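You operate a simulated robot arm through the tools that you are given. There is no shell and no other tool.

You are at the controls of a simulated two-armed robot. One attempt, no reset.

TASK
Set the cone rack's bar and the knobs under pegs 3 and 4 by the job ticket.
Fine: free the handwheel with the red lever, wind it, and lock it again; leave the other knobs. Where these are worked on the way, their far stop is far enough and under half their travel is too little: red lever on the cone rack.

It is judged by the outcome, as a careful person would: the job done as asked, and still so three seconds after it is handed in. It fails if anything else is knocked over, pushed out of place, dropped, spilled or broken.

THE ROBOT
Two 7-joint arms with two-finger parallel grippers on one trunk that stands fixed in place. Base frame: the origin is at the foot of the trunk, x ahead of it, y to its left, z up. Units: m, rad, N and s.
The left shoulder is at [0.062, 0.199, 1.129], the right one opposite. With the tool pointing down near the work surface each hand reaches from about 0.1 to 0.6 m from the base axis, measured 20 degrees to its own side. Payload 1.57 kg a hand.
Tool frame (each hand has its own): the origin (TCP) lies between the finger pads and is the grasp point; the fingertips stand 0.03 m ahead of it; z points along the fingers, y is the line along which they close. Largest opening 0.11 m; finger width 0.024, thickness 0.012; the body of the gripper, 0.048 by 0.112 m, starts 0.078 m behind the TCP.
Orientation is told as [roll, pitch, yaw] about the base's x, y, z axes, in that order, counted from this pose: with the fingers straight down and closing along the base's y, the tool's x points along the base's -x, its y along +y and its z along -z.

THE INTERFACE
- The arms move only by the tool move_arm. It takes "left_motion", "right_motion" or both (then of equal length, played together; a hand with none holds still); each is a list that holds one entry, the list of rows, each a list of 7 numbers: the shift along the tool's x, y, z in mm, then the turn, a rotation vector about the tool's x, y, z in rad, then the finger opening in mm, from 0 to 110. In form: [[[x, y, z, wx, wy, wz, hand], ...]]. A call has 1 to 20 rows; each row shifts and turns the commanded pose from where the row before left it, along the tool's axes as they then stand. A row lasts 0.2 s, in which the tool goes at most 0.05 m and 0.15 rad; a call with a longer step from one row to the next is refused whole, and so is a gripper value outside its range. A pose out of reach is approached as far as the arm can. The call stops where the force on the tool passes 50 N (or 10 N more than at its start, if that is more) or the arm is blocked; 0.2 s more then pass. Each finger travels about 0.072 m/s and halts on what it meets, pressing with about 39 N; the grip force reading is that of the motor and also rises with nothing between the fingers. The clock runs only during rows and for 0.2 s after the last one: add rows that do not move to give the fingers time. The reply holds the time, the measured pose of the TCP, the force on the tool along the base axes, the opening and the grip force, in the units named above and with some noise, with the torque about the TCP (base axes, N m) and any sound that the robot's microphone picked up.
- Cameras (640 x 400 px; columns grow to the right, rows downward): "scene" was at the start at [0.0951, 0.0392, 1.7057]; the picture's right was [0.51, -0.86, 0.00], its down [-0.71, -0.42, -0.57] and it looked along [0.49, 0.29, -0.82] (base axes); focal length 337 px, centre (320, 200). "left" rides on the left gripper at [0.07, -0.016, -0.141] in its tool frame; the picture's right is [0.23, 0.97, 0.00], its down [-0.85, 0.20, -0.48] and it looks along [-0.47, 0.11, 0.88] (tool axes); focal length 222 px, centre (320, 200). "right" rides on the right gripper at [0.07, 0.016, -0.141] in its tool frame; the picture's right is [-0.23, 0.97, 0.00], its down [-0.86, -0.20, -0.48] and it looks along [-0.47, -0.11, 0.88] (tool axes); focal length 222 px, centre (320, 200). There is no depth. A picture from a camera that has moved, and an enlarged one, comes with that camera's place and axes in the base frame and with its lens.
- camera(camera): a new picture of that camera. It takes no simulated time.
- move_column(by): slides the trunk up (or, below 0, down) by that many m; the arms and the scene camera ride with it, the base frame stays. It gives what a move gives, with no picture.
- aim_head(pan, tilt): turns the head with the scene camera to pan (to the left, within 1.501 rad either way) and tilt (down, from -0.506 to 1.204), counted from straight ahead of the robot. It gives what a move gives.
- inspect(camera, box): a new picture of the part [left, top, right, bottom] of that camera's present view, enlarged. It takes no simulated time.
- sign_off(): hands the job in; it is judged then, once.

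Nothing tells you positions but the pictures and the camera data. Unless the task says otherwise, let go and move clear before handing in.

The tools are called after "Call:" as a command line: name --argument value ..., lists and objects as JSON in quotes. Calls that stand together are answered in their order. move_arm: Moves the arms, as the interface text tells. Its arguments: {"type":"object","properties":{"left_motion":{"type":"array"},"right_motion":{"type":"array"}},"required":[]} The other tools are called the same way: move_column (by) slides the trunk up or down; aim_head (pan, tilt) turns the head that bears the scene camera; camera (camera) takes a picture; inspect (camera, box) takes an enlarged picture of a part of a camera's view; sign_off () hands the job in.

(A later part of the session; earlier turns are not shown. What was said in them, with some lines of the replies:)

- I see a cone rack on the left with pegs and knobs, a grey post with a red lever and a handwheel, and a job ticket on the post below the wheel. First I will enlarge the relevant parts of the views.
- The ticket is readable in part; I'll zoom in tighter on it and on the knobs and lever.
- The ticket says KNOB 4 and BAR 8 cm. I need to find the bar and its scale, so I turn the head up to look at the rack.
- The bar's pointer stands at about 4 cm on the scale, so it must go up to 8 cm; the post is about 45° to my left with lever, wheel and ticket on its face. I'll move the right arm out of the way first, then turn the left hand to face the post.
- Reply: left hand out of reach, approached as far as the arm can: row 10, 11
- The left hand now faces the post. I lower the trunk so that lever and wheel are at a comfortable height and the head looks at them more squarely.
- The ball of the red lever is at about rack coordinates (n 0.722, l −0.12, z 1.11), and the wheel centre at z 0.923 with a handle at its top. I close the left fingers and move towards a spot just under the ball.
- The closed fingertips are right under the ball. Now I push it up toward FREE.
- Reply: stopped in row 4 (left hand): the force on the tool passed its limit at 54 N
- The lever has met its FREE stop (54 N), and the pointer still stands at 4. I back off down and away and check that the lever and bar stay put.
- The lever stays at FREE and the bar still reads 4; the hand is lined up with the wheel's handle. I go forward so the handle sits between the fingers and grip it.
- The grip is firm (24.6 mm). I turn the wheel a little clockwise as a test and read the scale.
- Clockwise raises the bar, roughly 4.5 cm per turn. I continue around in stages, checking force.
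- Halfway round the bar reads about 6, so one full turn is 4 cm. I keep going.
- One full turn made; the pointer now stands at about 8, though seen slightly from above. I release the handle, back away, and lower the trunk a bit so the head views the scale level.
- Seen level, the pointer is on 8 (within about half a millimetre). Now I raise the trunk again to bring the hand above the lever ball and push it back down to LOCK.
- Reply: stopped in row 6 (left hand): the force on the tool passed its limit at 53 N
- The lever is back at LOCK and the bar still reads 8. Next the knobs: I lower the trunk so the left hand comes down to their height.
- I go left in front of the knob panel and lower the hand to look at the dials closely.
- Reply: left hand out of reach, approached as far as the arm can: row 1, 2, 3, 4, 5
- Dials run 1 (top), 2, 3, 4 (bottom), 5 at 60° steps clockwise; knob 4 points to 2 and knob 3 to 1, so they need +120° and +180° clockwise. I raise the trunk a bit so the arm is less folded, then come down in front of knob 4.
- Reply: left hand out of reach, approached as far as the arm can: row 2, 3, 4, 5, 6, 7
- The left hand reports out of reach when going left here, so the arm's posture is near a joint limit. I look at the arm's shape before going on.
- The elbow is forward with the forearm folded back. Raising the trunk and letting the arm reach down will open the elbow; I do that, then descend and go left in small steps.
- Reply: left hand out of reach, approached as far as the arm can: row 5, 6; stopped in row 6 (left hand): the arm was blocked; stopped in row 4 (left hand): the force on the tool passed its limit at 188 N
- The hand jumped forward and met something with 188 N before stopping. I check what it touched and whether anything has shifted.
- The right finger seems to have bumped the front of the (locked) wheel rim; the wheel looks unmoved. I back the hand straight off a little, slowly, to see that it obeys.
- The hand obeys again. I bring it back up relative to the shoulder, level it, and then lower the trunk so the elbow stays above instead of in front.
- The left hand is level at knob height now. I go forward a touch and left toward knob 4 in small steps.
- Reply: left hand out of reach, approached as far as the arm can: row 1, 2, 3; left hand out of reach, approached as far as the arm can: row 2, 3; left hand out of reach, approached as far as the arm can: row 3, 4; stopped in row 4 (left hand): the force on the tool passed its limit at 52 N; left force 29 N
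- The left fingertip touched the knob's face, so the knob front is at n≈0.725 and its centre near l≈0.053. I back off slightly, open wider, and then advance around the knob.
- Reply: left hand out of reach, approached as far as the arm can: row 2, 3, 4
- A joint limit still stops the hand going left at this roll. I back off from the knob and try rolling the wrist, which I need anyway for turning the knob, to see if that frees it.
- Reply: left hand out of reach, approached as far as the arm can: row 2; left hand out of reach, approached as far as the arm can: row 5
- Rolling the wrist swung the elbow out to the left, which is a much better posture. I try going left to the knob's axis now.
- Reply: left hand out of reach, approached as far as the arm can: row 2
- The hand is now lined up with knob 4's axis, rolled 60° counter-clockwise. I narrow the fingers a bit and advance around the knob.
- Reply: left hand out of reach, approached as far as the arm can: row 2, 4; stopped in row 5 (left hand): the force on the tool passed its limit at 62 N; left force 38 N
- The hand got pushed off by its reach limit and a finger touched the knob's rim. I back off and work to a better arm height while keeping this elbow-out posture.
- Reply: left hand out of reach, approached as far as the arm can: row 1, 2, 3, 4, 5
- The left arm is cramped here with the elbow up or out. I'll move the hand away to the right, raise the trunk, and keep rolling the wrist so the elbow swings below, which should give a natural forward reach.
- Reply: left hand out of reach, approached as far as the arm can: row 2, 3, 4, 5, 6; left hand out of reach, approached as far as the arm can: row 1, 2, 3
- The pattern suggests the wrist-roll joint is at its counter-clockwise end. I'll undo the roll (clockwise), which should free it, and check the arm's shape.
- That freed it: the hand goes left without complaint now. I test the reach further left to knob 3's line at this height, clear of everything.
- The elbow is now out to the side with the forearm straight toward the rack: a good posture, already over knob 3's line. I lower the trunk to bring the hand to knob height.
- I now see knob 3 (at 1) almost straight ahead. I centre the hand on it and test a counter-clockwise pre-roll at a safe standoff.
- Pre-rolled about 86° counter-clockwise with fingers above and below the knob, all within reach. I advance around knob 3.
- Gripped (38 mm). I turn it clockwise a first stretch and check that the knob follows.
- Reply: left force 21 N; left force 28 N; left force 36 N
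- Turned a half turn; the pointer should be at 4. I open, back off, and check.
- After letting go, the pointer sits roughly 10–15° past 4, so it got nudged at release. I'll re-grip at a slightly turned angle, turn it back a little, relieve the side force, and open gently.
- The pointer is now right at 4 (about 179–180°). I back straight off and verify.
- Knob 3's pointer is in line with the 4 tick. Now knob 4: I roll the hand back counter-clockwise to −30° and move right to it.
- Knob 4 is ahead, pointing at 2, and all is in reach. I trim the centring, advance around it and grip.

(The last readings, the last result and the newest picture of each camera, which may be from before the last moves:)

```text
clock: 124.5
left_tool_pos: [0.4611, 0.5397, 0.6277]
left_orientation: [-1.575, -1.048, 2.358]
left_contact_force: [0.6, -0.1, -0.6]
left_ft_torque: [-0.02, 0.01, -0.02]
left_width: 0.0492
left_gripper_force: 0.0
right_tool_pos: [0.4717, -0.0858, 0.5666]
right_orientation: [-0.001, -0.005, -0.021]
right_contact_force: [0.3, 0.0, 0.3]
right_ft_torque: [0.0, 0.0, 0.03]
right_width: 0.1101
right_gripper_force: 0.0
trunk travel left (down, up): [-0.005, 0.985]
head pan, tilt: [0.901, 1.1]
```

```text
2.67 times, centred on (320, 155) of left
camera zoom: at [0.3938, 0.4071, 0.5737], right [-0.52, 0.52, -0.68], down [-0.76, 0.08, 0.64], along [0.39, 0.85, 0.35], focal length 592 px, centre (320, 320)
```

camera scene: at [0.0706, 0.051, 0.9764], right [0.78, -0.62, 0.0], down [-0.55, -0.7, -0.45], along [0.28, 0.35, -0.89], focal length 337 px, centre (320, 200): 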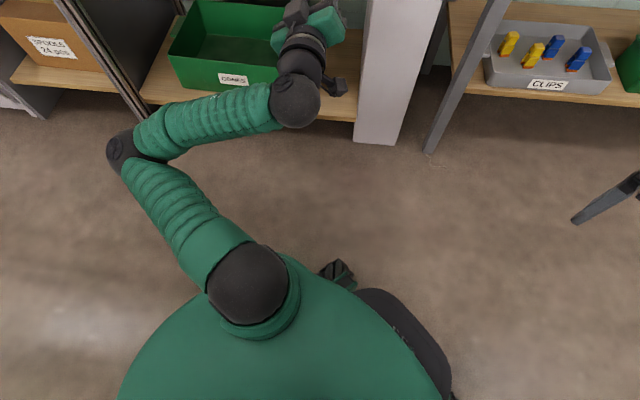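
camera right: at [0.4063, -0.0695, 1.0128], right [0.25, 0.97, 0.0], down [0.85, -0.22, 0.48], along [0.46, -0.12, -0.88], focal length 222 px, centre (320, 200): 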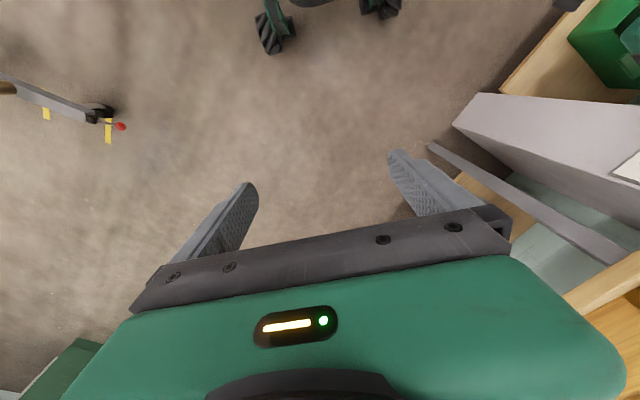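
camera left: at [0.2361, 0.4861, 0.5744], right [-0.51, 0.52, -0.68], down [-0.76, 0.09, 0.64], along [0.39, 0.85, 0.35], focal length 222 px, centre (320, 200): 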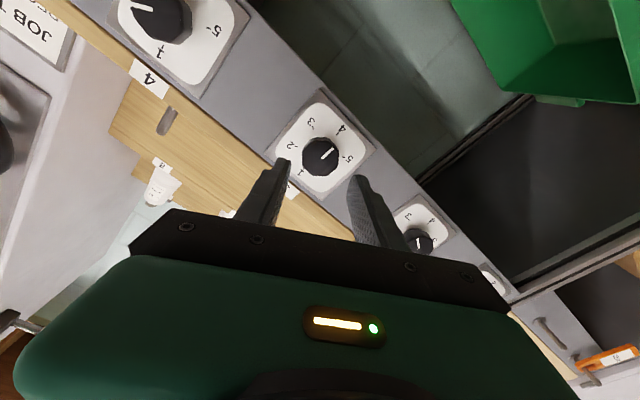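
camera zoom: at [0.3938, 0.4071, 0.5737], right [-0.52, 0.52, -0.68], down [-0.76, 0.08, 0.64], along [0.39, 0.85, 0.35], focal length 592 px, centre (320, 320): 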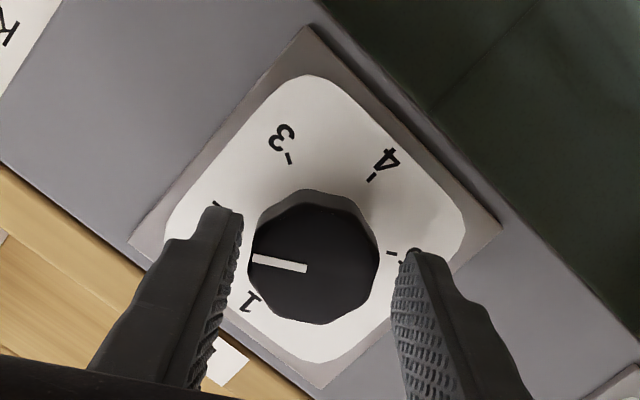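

Call:
move_arm --left_motion '[[[0, 0, 0, 0, 0, 0, 42], [0, 0, 0, 0, 0, 0, 0], [0, 0, 0, 0, 0, 0, 0]]]'

Call:
inspect --camera "left" --box '[220, 80, 420, 230]'

```text
clock: 125.3
left_tool_pos: [0.4615, 0.5401, 0.6277]
left_orientation: [-1.578, -1.052, 2.359]
left_contact_force: [11.6, -3.8, 7.8]
left_ft_torque: [-0.09, 0.07, -0.23]
left_width: 0.0384
left_gripper_force: 43.9
right_tool_pos: [0.4722, -0.0874, 0.5673]
right_orientation: [0.0, -0.003, -0.019]
right_contact_force: [-0.2, 0.7, 0.5]
right_ft_torque: [0.01, 0.01, 0.0]
right_width: 0.1099
right_gripper_force: 0.0
trunk travel left (down, up): [-0.005, 0.985]
head pan, tilt: [0.901, 1.1]
```

```text
2.67 times, centred on (320, 155) of left
camera zoom: at [0.3943, 0.4057, 0.5744], right [-0.51, 0.52, -0.68], down [-0.76, 0.09, 0.64], along [0.39, 0.85, 0.35], focal length 592 px, centre (320, 320)
```

zoom: 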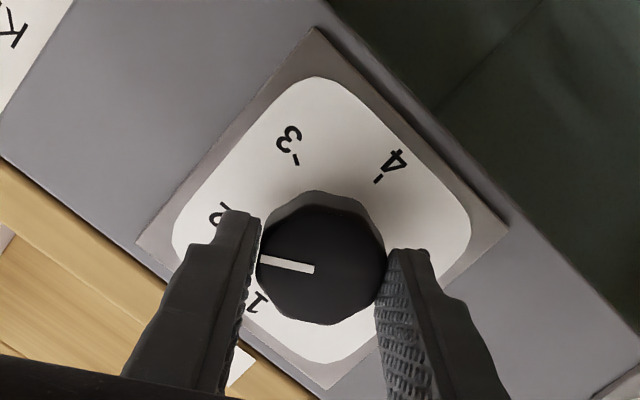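

Call:
move_arm --left_motion '[[[0, 0, 0, 0, 0, 0.1306, 0], [0, 0, 0, 0, 0, 0.1306, 0], [0, 0, 0, 0, 0, 0.1306, 0], [0, 0, 0, 0, 0, 0.1306, 0], [0, 0, 0, 0, 0, 0.1306, 0], [0, 0, 0, 0, 0, 0.1306, 0], [0, 0, 0, 0, 0, 0.1306, 0], [0, 0, 0, 0, 0, 0.1306, 0]]]'

Call:
inspect --camera "left" --box '[220, 80, 420, 230]'

Call:
camera --camera "scene"

```text
clock: 127.1
left_tool_pos: [0.4613, 0.5389, 0.6273]
left_orientation: [1.577, -1.046, -0.792]
left_contact_force: [27.8, -6.2, 5.4]
left_ft_torque: [0.53, -0.52, -0.32]
left_width: 0.0385
left_gripper_force: 44.0
right_tool_pos: [0.4717, -0.087, 0.5656]
right_orientation: [0.003, 0.0, -0.019]
right_contact_force: [-0.5, 0.1, 0.9]
right_ft_torque: [0.01, -0.01, 0.0]
right_width: 0.11
right_gripper_force: 0.1
trunk travel left (down, up): [-0.005, 0.985]
head pan, tilt: [0.901, 1.1]
```

```text
2.67 times, centred on (320, 155) of left
camera zoom: at [0.3456, 0.4545, 0.5584], right [-0.68, 0.68, 0.29], down [-0.16, -0.52, 0.84], along [0.72, 0.52, 0.46], focal length 592 px, centre (320, 320)
```

zoom: 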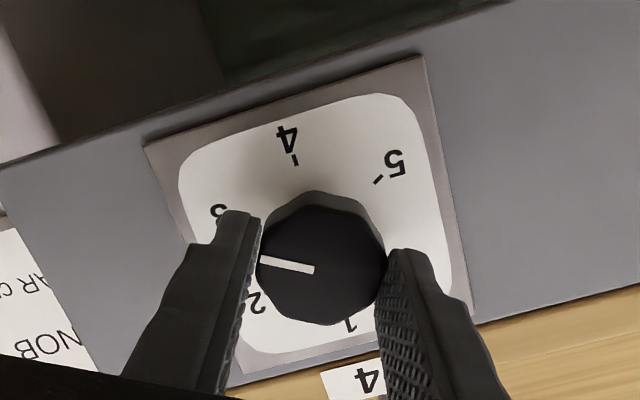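

```text
taken
camera scene: at [0.0729, 0.0492, 0.9763], right [0.78, -0.62, 0.0], down [-0.56, -0.7, -0.45], along [0.28, 0.36, -0.89], focal length 337 px, centre (320, 200)
```

scene: 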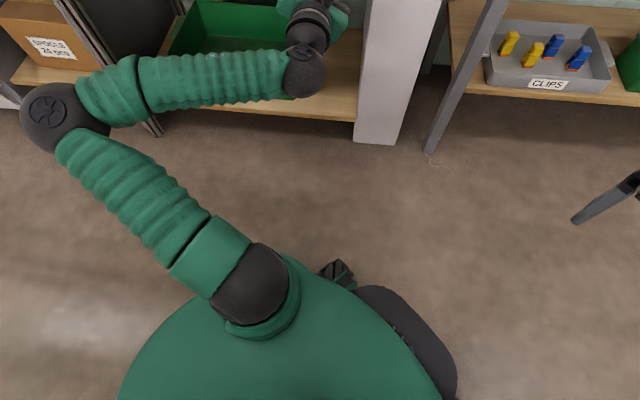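

Call:
move_arm --left_motion '[[[-1.0, -1.8, 0, 0, 0, 0.1306, 0], [0, 0, 0, 0, 0, 0.1306, 0], [0, 0, 0, 0, 0, 0.1306, 0], [0, 0, 0, 0, 0, 0.1306, 0]]]'

```text
clock: 128.1
left_tool_pos: [0.4625, 0.5399, 0.6283]
left_orientation: [1.575, -0.524, -0.786]
left_contact_force: [16.2, -3.6, 6.2]
left_ft_torque: [0.07, -0.02, -0.68]
left_width: 0.0382
left_gripper_force: 43.6
right_tool_pos: [0.4724, -0.0866, 0.5667]
right_orientation: [0.003, -0.002, -0.02]
right_contact_force: [-0.4, 0.2, 0.0]
right_ft_torque: [-0.01, 0.0, 0.03]
right_width: 0.1101
right_gripper_force: 0.0
trunk travel left (down, up): [-0.005, 0.985]
head pan, tilt: [0.901, 1.1]
```

Call:
move_arm --left_motion '[[[0, 0, 0, 0, 0, 0.131, 0], [0, 0, 0, 0, 0, 0.131, 0], [0, 0, 0, 0, 0, 0.131, 0], [0, 0, 0, 0, 0, 0.131, 0], [0, 0, 0, 0, 0, 0, 0]]]'

Call:
inspect --camera "left" --box '[220, 80, 420, 230]'

```text
clock: 129.3
left_tool_pos: [0.4629, 0.5381, 0.6272]
left_orientation: [1.572, 0.0, -0.783]
left_contact_force: [11.1, -4.2, 4.6]
left_ft_torque: [-0.06, 0.1, -0.51]
left_width: 0.0385
left_gripper_force: 44.4
right_tool_pos: [0.4722, -0.085, 0.5668]
right_orientation: [0.003, -0.003, -0.023]
right_contact_force: [-0.6, -0.7, -0.2]
right_ft_torque: [-0.01, -0.01, -0.01]
right_width: 0.1098
right_gripper_force: 0.2
trunk travel left (down, up): [-0.005, 0.985]
head pan, tilt: [0.901, 1.1]
```

```text
2.67 times, centred on (320, 155) of left
camera zoom: at [0.3114, 0.4882, 0.61], right [-0.16, 0.16, 0.97], down [0.27, -0.94, 0.2], along [0.95, 0.29, 0.11], focal length 592 px, centre (320, 320)
```

zoom: 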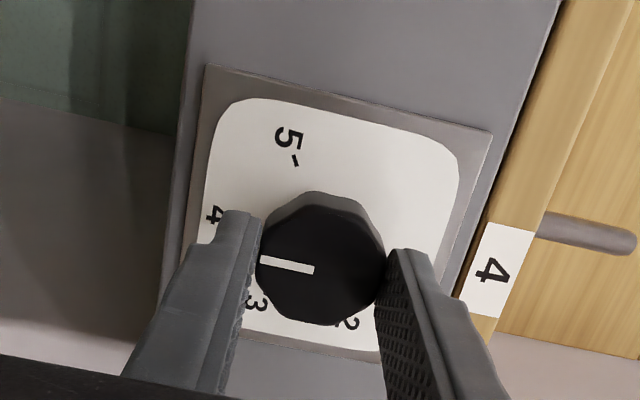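

Knob 4 is turned to 4; I relieve the small side force and open gently as before.

Call:
move_arm --left_motion '[[[-1.2, 0.5, 0, 0, 0, 0, 0], [0, 0, 0, 0, 0, 0, 0]]]'

Call:
move_arm --left_motion '[[[0, 0, 0, 0, 0, 0, 39], [0, 0, 0, 0, 0, 0, 40], [0, 0, 0, 0, 0, 0, 42], [0, 0, 0, 0, 0, 0, 45], [0, 0, 0, 0, 0, 0, 49], [0, 0, 0, 0, 0, 0, 49]]]'

Call:
inspect --camera "left" --box '[220, 80, 420, 230]'

```text
clock: 129.9
left_tool_pos: [0.461, 0.5391, 0.6274]
left_orientation: [1.574, 0.0, -0.782]
left_contact_force: [-0.8, -5.1, 0.2]
left_ft_torque: [-0.1, 0.14, -0.49]
left_width: 0.0384
left_gripper_force: 43.9
right_tool_pos: [0.4709, -0.0869, 0.5669]
right_orientation: [-0.001, -0.004, -0.021]
right_contact_force: [-0.4, -0.1, 0.1]
right_ft_torque: [0.0, 0.0, -0.01]
right_width: 0.11
right_gripper_force: 0.0
trunk travel left (down, up): [-0.005, 0.985]
head pan, tilt: [0.901, 1.1]
```

```text
clock: 131.3
left_tool_pos: [0.4636, 0.5392, 0.6276]
left_orientation: [1.572, -0.001, -0.786]
left_contact_force: [-0.8, 0.3, 0.4]
left_ft_torque: [0.02, 0.01, -0.01]
left_width: 0.0489
left_gripper_force: 0.0
right_tool_pos: [0.4716, -0.086, 0.5674]
right_orientation: [0.0, -0.003, -0.022]
right_contact_force: [-0.7, -0.9, 1.0]
right_ft_torque: [-0.05, 0.02, -0.01]
right_width: 0.11
right_gripper_force: 0.0
trunk travel left (down, up): [-0.005, 0.985]
head pan, tilt: [0.901, 1.1]
```

```text
2.67 times, centred on (320, 155) of left
camera zoom: at [0.3123, 0.4879, 0.6101], right [-0.16, 0.16, 0.97], down [0.27, -0.94, 0.2], along [0.95, 0.29, 0.11], focal length 592 px, centre (320, 320)
```

zoom: 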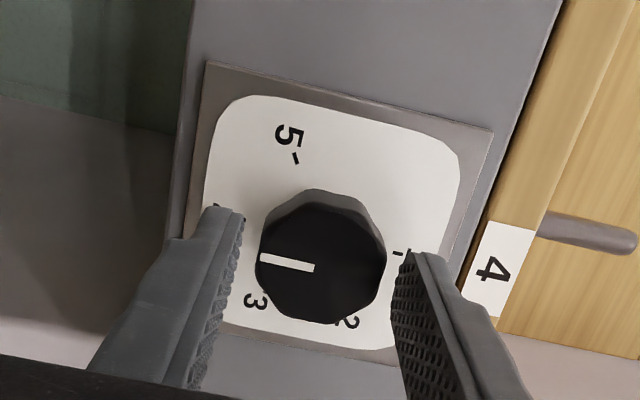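

Call:
move_arm --left_motion '[[[0, 0, -10, 0, 0, 0, 49], [0, 0, -10, 0, 0, 0, 49], [0, 0, -10, 0, 0, 0, 49], [0, 0, -10, 0, 0, 0, 49], [0, 0, -12, 0, 0, 0, 49]]]'

Call:
inspect --camera "left" --box '[220, 80, 420, 230]'

Call:
camera --camera "scene"

```text
clock: 132.5
left_tool_pos: [0.4242, 0.5013, 0.6279]
left_orientation: [1.573, -0.002, -0.783]
left_contact_force: [0.3, 0.1, -0.4]
left_ft_torque: [0.02, 0.02, 0.0]
left_width: 0.0489
left_gripper_force: 0.0
right_tool_pos: [0.4716, -0.0862, 0.567]
right_orientation: [-0.001, -0.005, -0.021]
right_contact_force: [-0.7, -0.5, -0.6]
right_ft_torque: [-0.03, -0.02, 0.0]
right_width: 0.1101
right_gripper_force: 0.0
trunk travel left (down, up): [-0.005, 0.985]
head pan, tilt: [0.901, 1.1]
```

```text
2.67 times, centred on (320, 155) of left
camera zoom: at [0.2745, 0.4514, 0.6108], right [-0.16, 0.16, 0.97], down [0.27, -0.94, 0.2], along [0.95, 0.29, 0.11], focal length 592 px, centre (320, 320)
```

zoom: 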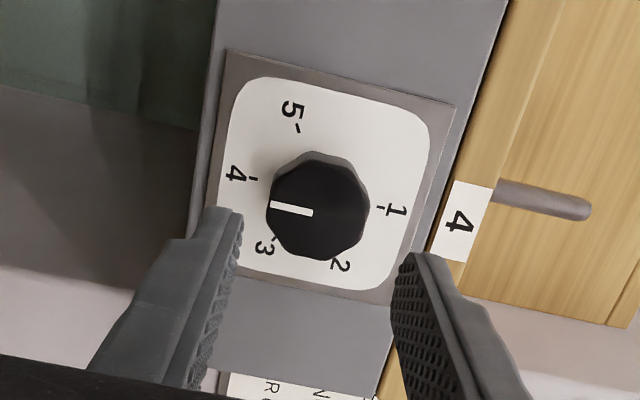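

```text
taken
camera scene: at [0.0705, 0.0506, 0.9764], right [0.78, -0.62, 0.0], down [-0.55, -0.7, -0.45], along [0.28, 0.35, -0.89], focal length 337 px, centre (320, 200)
```

scene: 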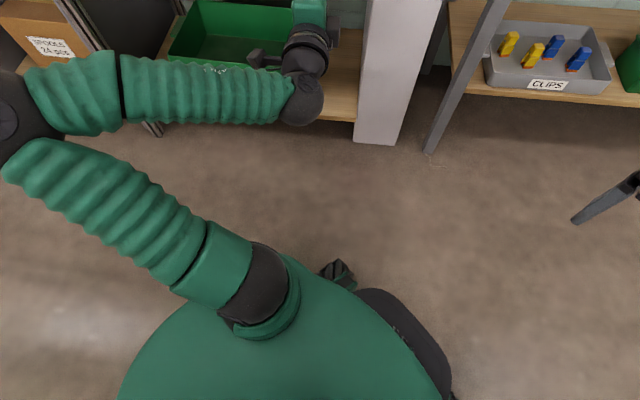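

Both knobs point at 4. I raise the trunk to check the bar, lever and everything else from the head.

Call:
move_column --by 0.5

Call:
aim_head --pan 0.6 --tilt 0.15

Call:
camera --camera "scene"

Call:
camera --camera "left"

```text
refused: 0.5 is not a number from -0.4 to 0.4
```

```text
clock: 133.8
left_tool_pos: [0.4251, 0.5025, 0.6287]
left_orientation: [1.574, -0.002, -0.785]
left_contact_force: [0.7, -0.8, -0.5]
left_ft_torque: [-0.01, 0.01, 0.0]
left_width: 0.0487
left_gripper_force: 0.1
right_tool_pos: [0.4715, -0.086, 0.5662]
right_orientation: [-0.001, -0.001, -0.02]
right_contact_force: [-0.2, -0.1, -0.1]
right_ft_torque: [0.02, 0.02, 0.0]
right_width: 0.1099
right_gripper_force: 0.1
trunk travel left (down, up): [-0.005, 0.985]
head pan, tilt: [0.6, 0.15]
```

```text
taken
camera scene: at [0.1078, 0.0537, 1.0564], right [0.57, -0.82, 0.0], down [-0.13, -0.09, -0.99], along [0.82, 0.56, -0.15], focal length 337 px, centre (320, 200)
```

scene: 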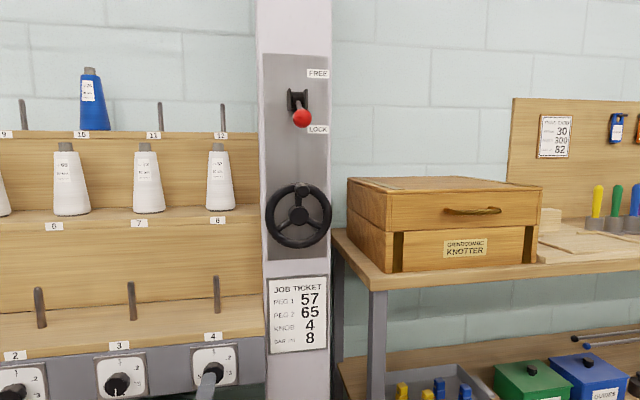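

```text
taken
camera left: at [0.2747, 0.4515, 0.6109], right [-0.16, 0.16, 0.97], down [0.27, -0.94, 0.2], along [0.95, 0.29, 0.11], focal length 222 px, centre (320, 200)
```

left: 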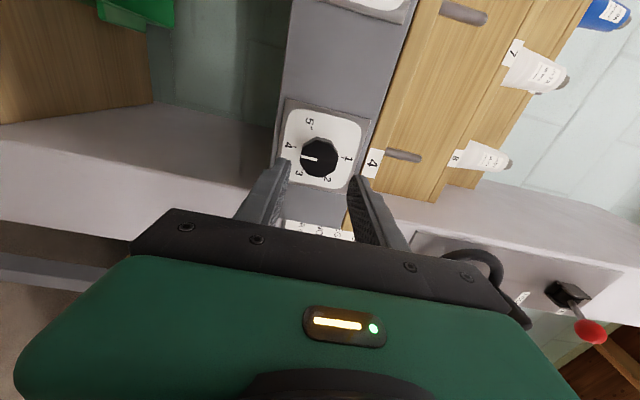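

Call:
move_column --by 0.4

Call:
camera --camera "scene"

Call:
inspect --camera "scene" --box '[230, 120, 310, 180]'

```text
clock: 137.6
left_tool_pos: [0.4264, 0.5018, 1.0272]
left_orientation: [1.573, -0.001, -0.785]
left_contact_force: [-0.4, 0.2, -0.9]
left_ft_torque: [0.0, -0.02, 0.01]
left_width: 0.049
left_gripper_force: 0.0
right_tool_pos: [0.4715, -0.0861, 0.9672]
right_orientation: [0.001, -0.005, -0.02]
right_contact_force: [0.4, 0.6, -0.3]
right_ft_torque: [0.0, 0.0, 0.02]
right_width: 0.11
right_gripper_force: 0.0
trunk travel left (down, up): [-0.405, 0.585]
head pan, tilt: [0.6, 0.15]
```

```text
taken
camera scene: at [0.1084, 0.0542, 1.4564], right [0.56, -0.83, 0.0], down [-0.12, -0.09, -0.99], along [0.82, 0.56, -0.15], focal length 337 px, centre (320, 200)
```

scene: 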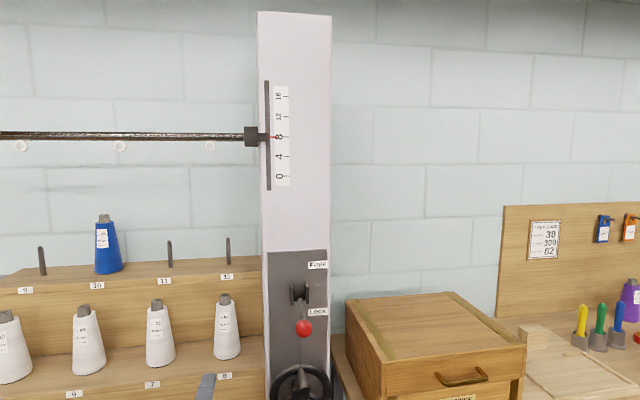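

```text
6.67 times, centred on (270, 150) of scene
camera zoom: at [0.1084, 0.0542, 1.4564], right [0.56, -0.83, 0.0], down [-0.12, -0.09, -0.99], along [0.82, 0.56, -0.15], focal length 2246 px, centre (653, 533)
```

zoom: 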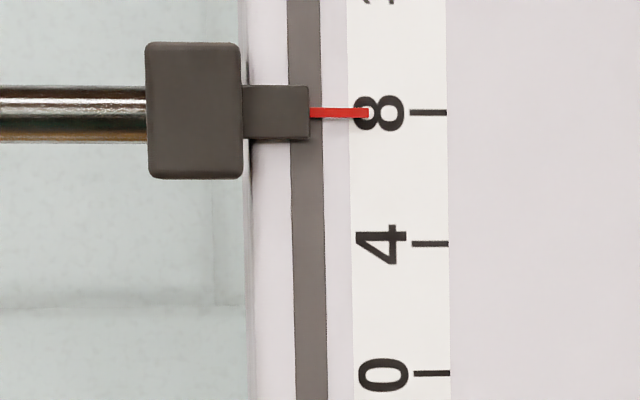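

The bar reads 8 with the lever at LOCK. I look down once more at the knobs and pull the hand a little farther back.

Call:
move_arm --left_motion '[[[0, 0, -10, 0, 0, 0, 60], [0, 0, -10, 0, 0, 0, 60], [0, 0, -10, 0, 0, 0, 60]]]'

Call:
aim_head --pan 0.85 --tilt 0.75

Call:
camera --camera "scene"

```text
clock: 138.4
left_tool_pos: [0.4103, 0.4858, 1.0334]
left_orientation: [1.572, -0.002, -0.784]
left_contact_force: [0.6, 0.6, 0.6]
left_ft_torque: [0.02, 0.01, 0.01]
left_width: 0.0599
left_gripper_force: 0.2
left hand out of reach, approached as far as the arm can: row 3
right_tool_pos: [0.471, -0.0864, 0.9667]
right_orientation: [0.0, -0.003, -0.023]
right_contact_force: [0.8, -0.3, 0.5]
right_ft_torque: [0.02, 0.01, -0.01]
right_width: 0.1099
right_gripper_force: 0.1
trunk travel left (down, up): [-0.405, 0.585]
head pan, tilt: [0.6, 0.15]
```

```text
clock: 139.4
left_tool_pos: [0.4113, 0.4861, 1.0326]
left_orientation: [1.571, -0.002, -0.783]
left_contact_force: [0.1, -0.5, -0.5]
left_ft_torque: [-0.02, -0.03, -0.02]
left_width: 0.0601
left_gripper_force: 0.0
right_tool_pos: [0.4728, -0.0861, 0.9676]
right_orientation: [0.0, -0.003, -0.021]
right_contact_force: [-0.1, 0.6, 0.8]
right_ft_torque: [0.02, -0.04, 0.01]
right_width: 0.1101
right_gripper_force: 0.1
trunk travel left (down, up): [-0.405, 0.585]
head pan, tilt: [0.85, 0.75]
```

```text
taken
camera scene: at [0.0865, 0.064, 1.4022], right [0.75, -0.66, 0.0], down [-0.45, -0.51, -0.73], along [0.48, 0.55, -0.68], focal length 337 px, centre (320, 200)
```

scene: 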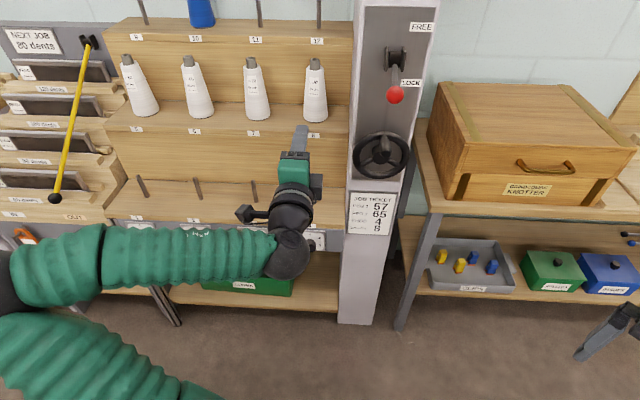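

I see the bar pointer on 8, the red lever down at LOCK, and cones, crate and trays in their places. Knobs 3 and 4 both pointed at 4 when I last saw them close up, after letting go. The left hand is clear of the rack and nothing is in contact, so I hand the job in.

Call:
sign_off

```text
The job is handed in.
```

The cone rack is set to the ticket: the bar reads 8 cm, and the knobs under pegs 3 and 4 both point to 4. I freed the wheel with the red lever, wound it one turn, and pushed the lever back to its LOCK stop. I did not touch the other knobs.

- **Wheel bumped:** While I was reaching for the knobs, the left hand jumped forward and hit something, most likely the wheel rim, with about 188 N. The wheel was locked at the time. The wheel and lever had not moved afterwards, and the bar still read 8.
- **Knob 3 re-set:** Its pointer slipped about 10–15° past 4 the first time I let go. I gripped it again and turned it back. Close-up pictures after the final release show both pointers within about 3° of the 4 mark.

Both hands are open, and the left hand is a few centimetres clear of the rack.
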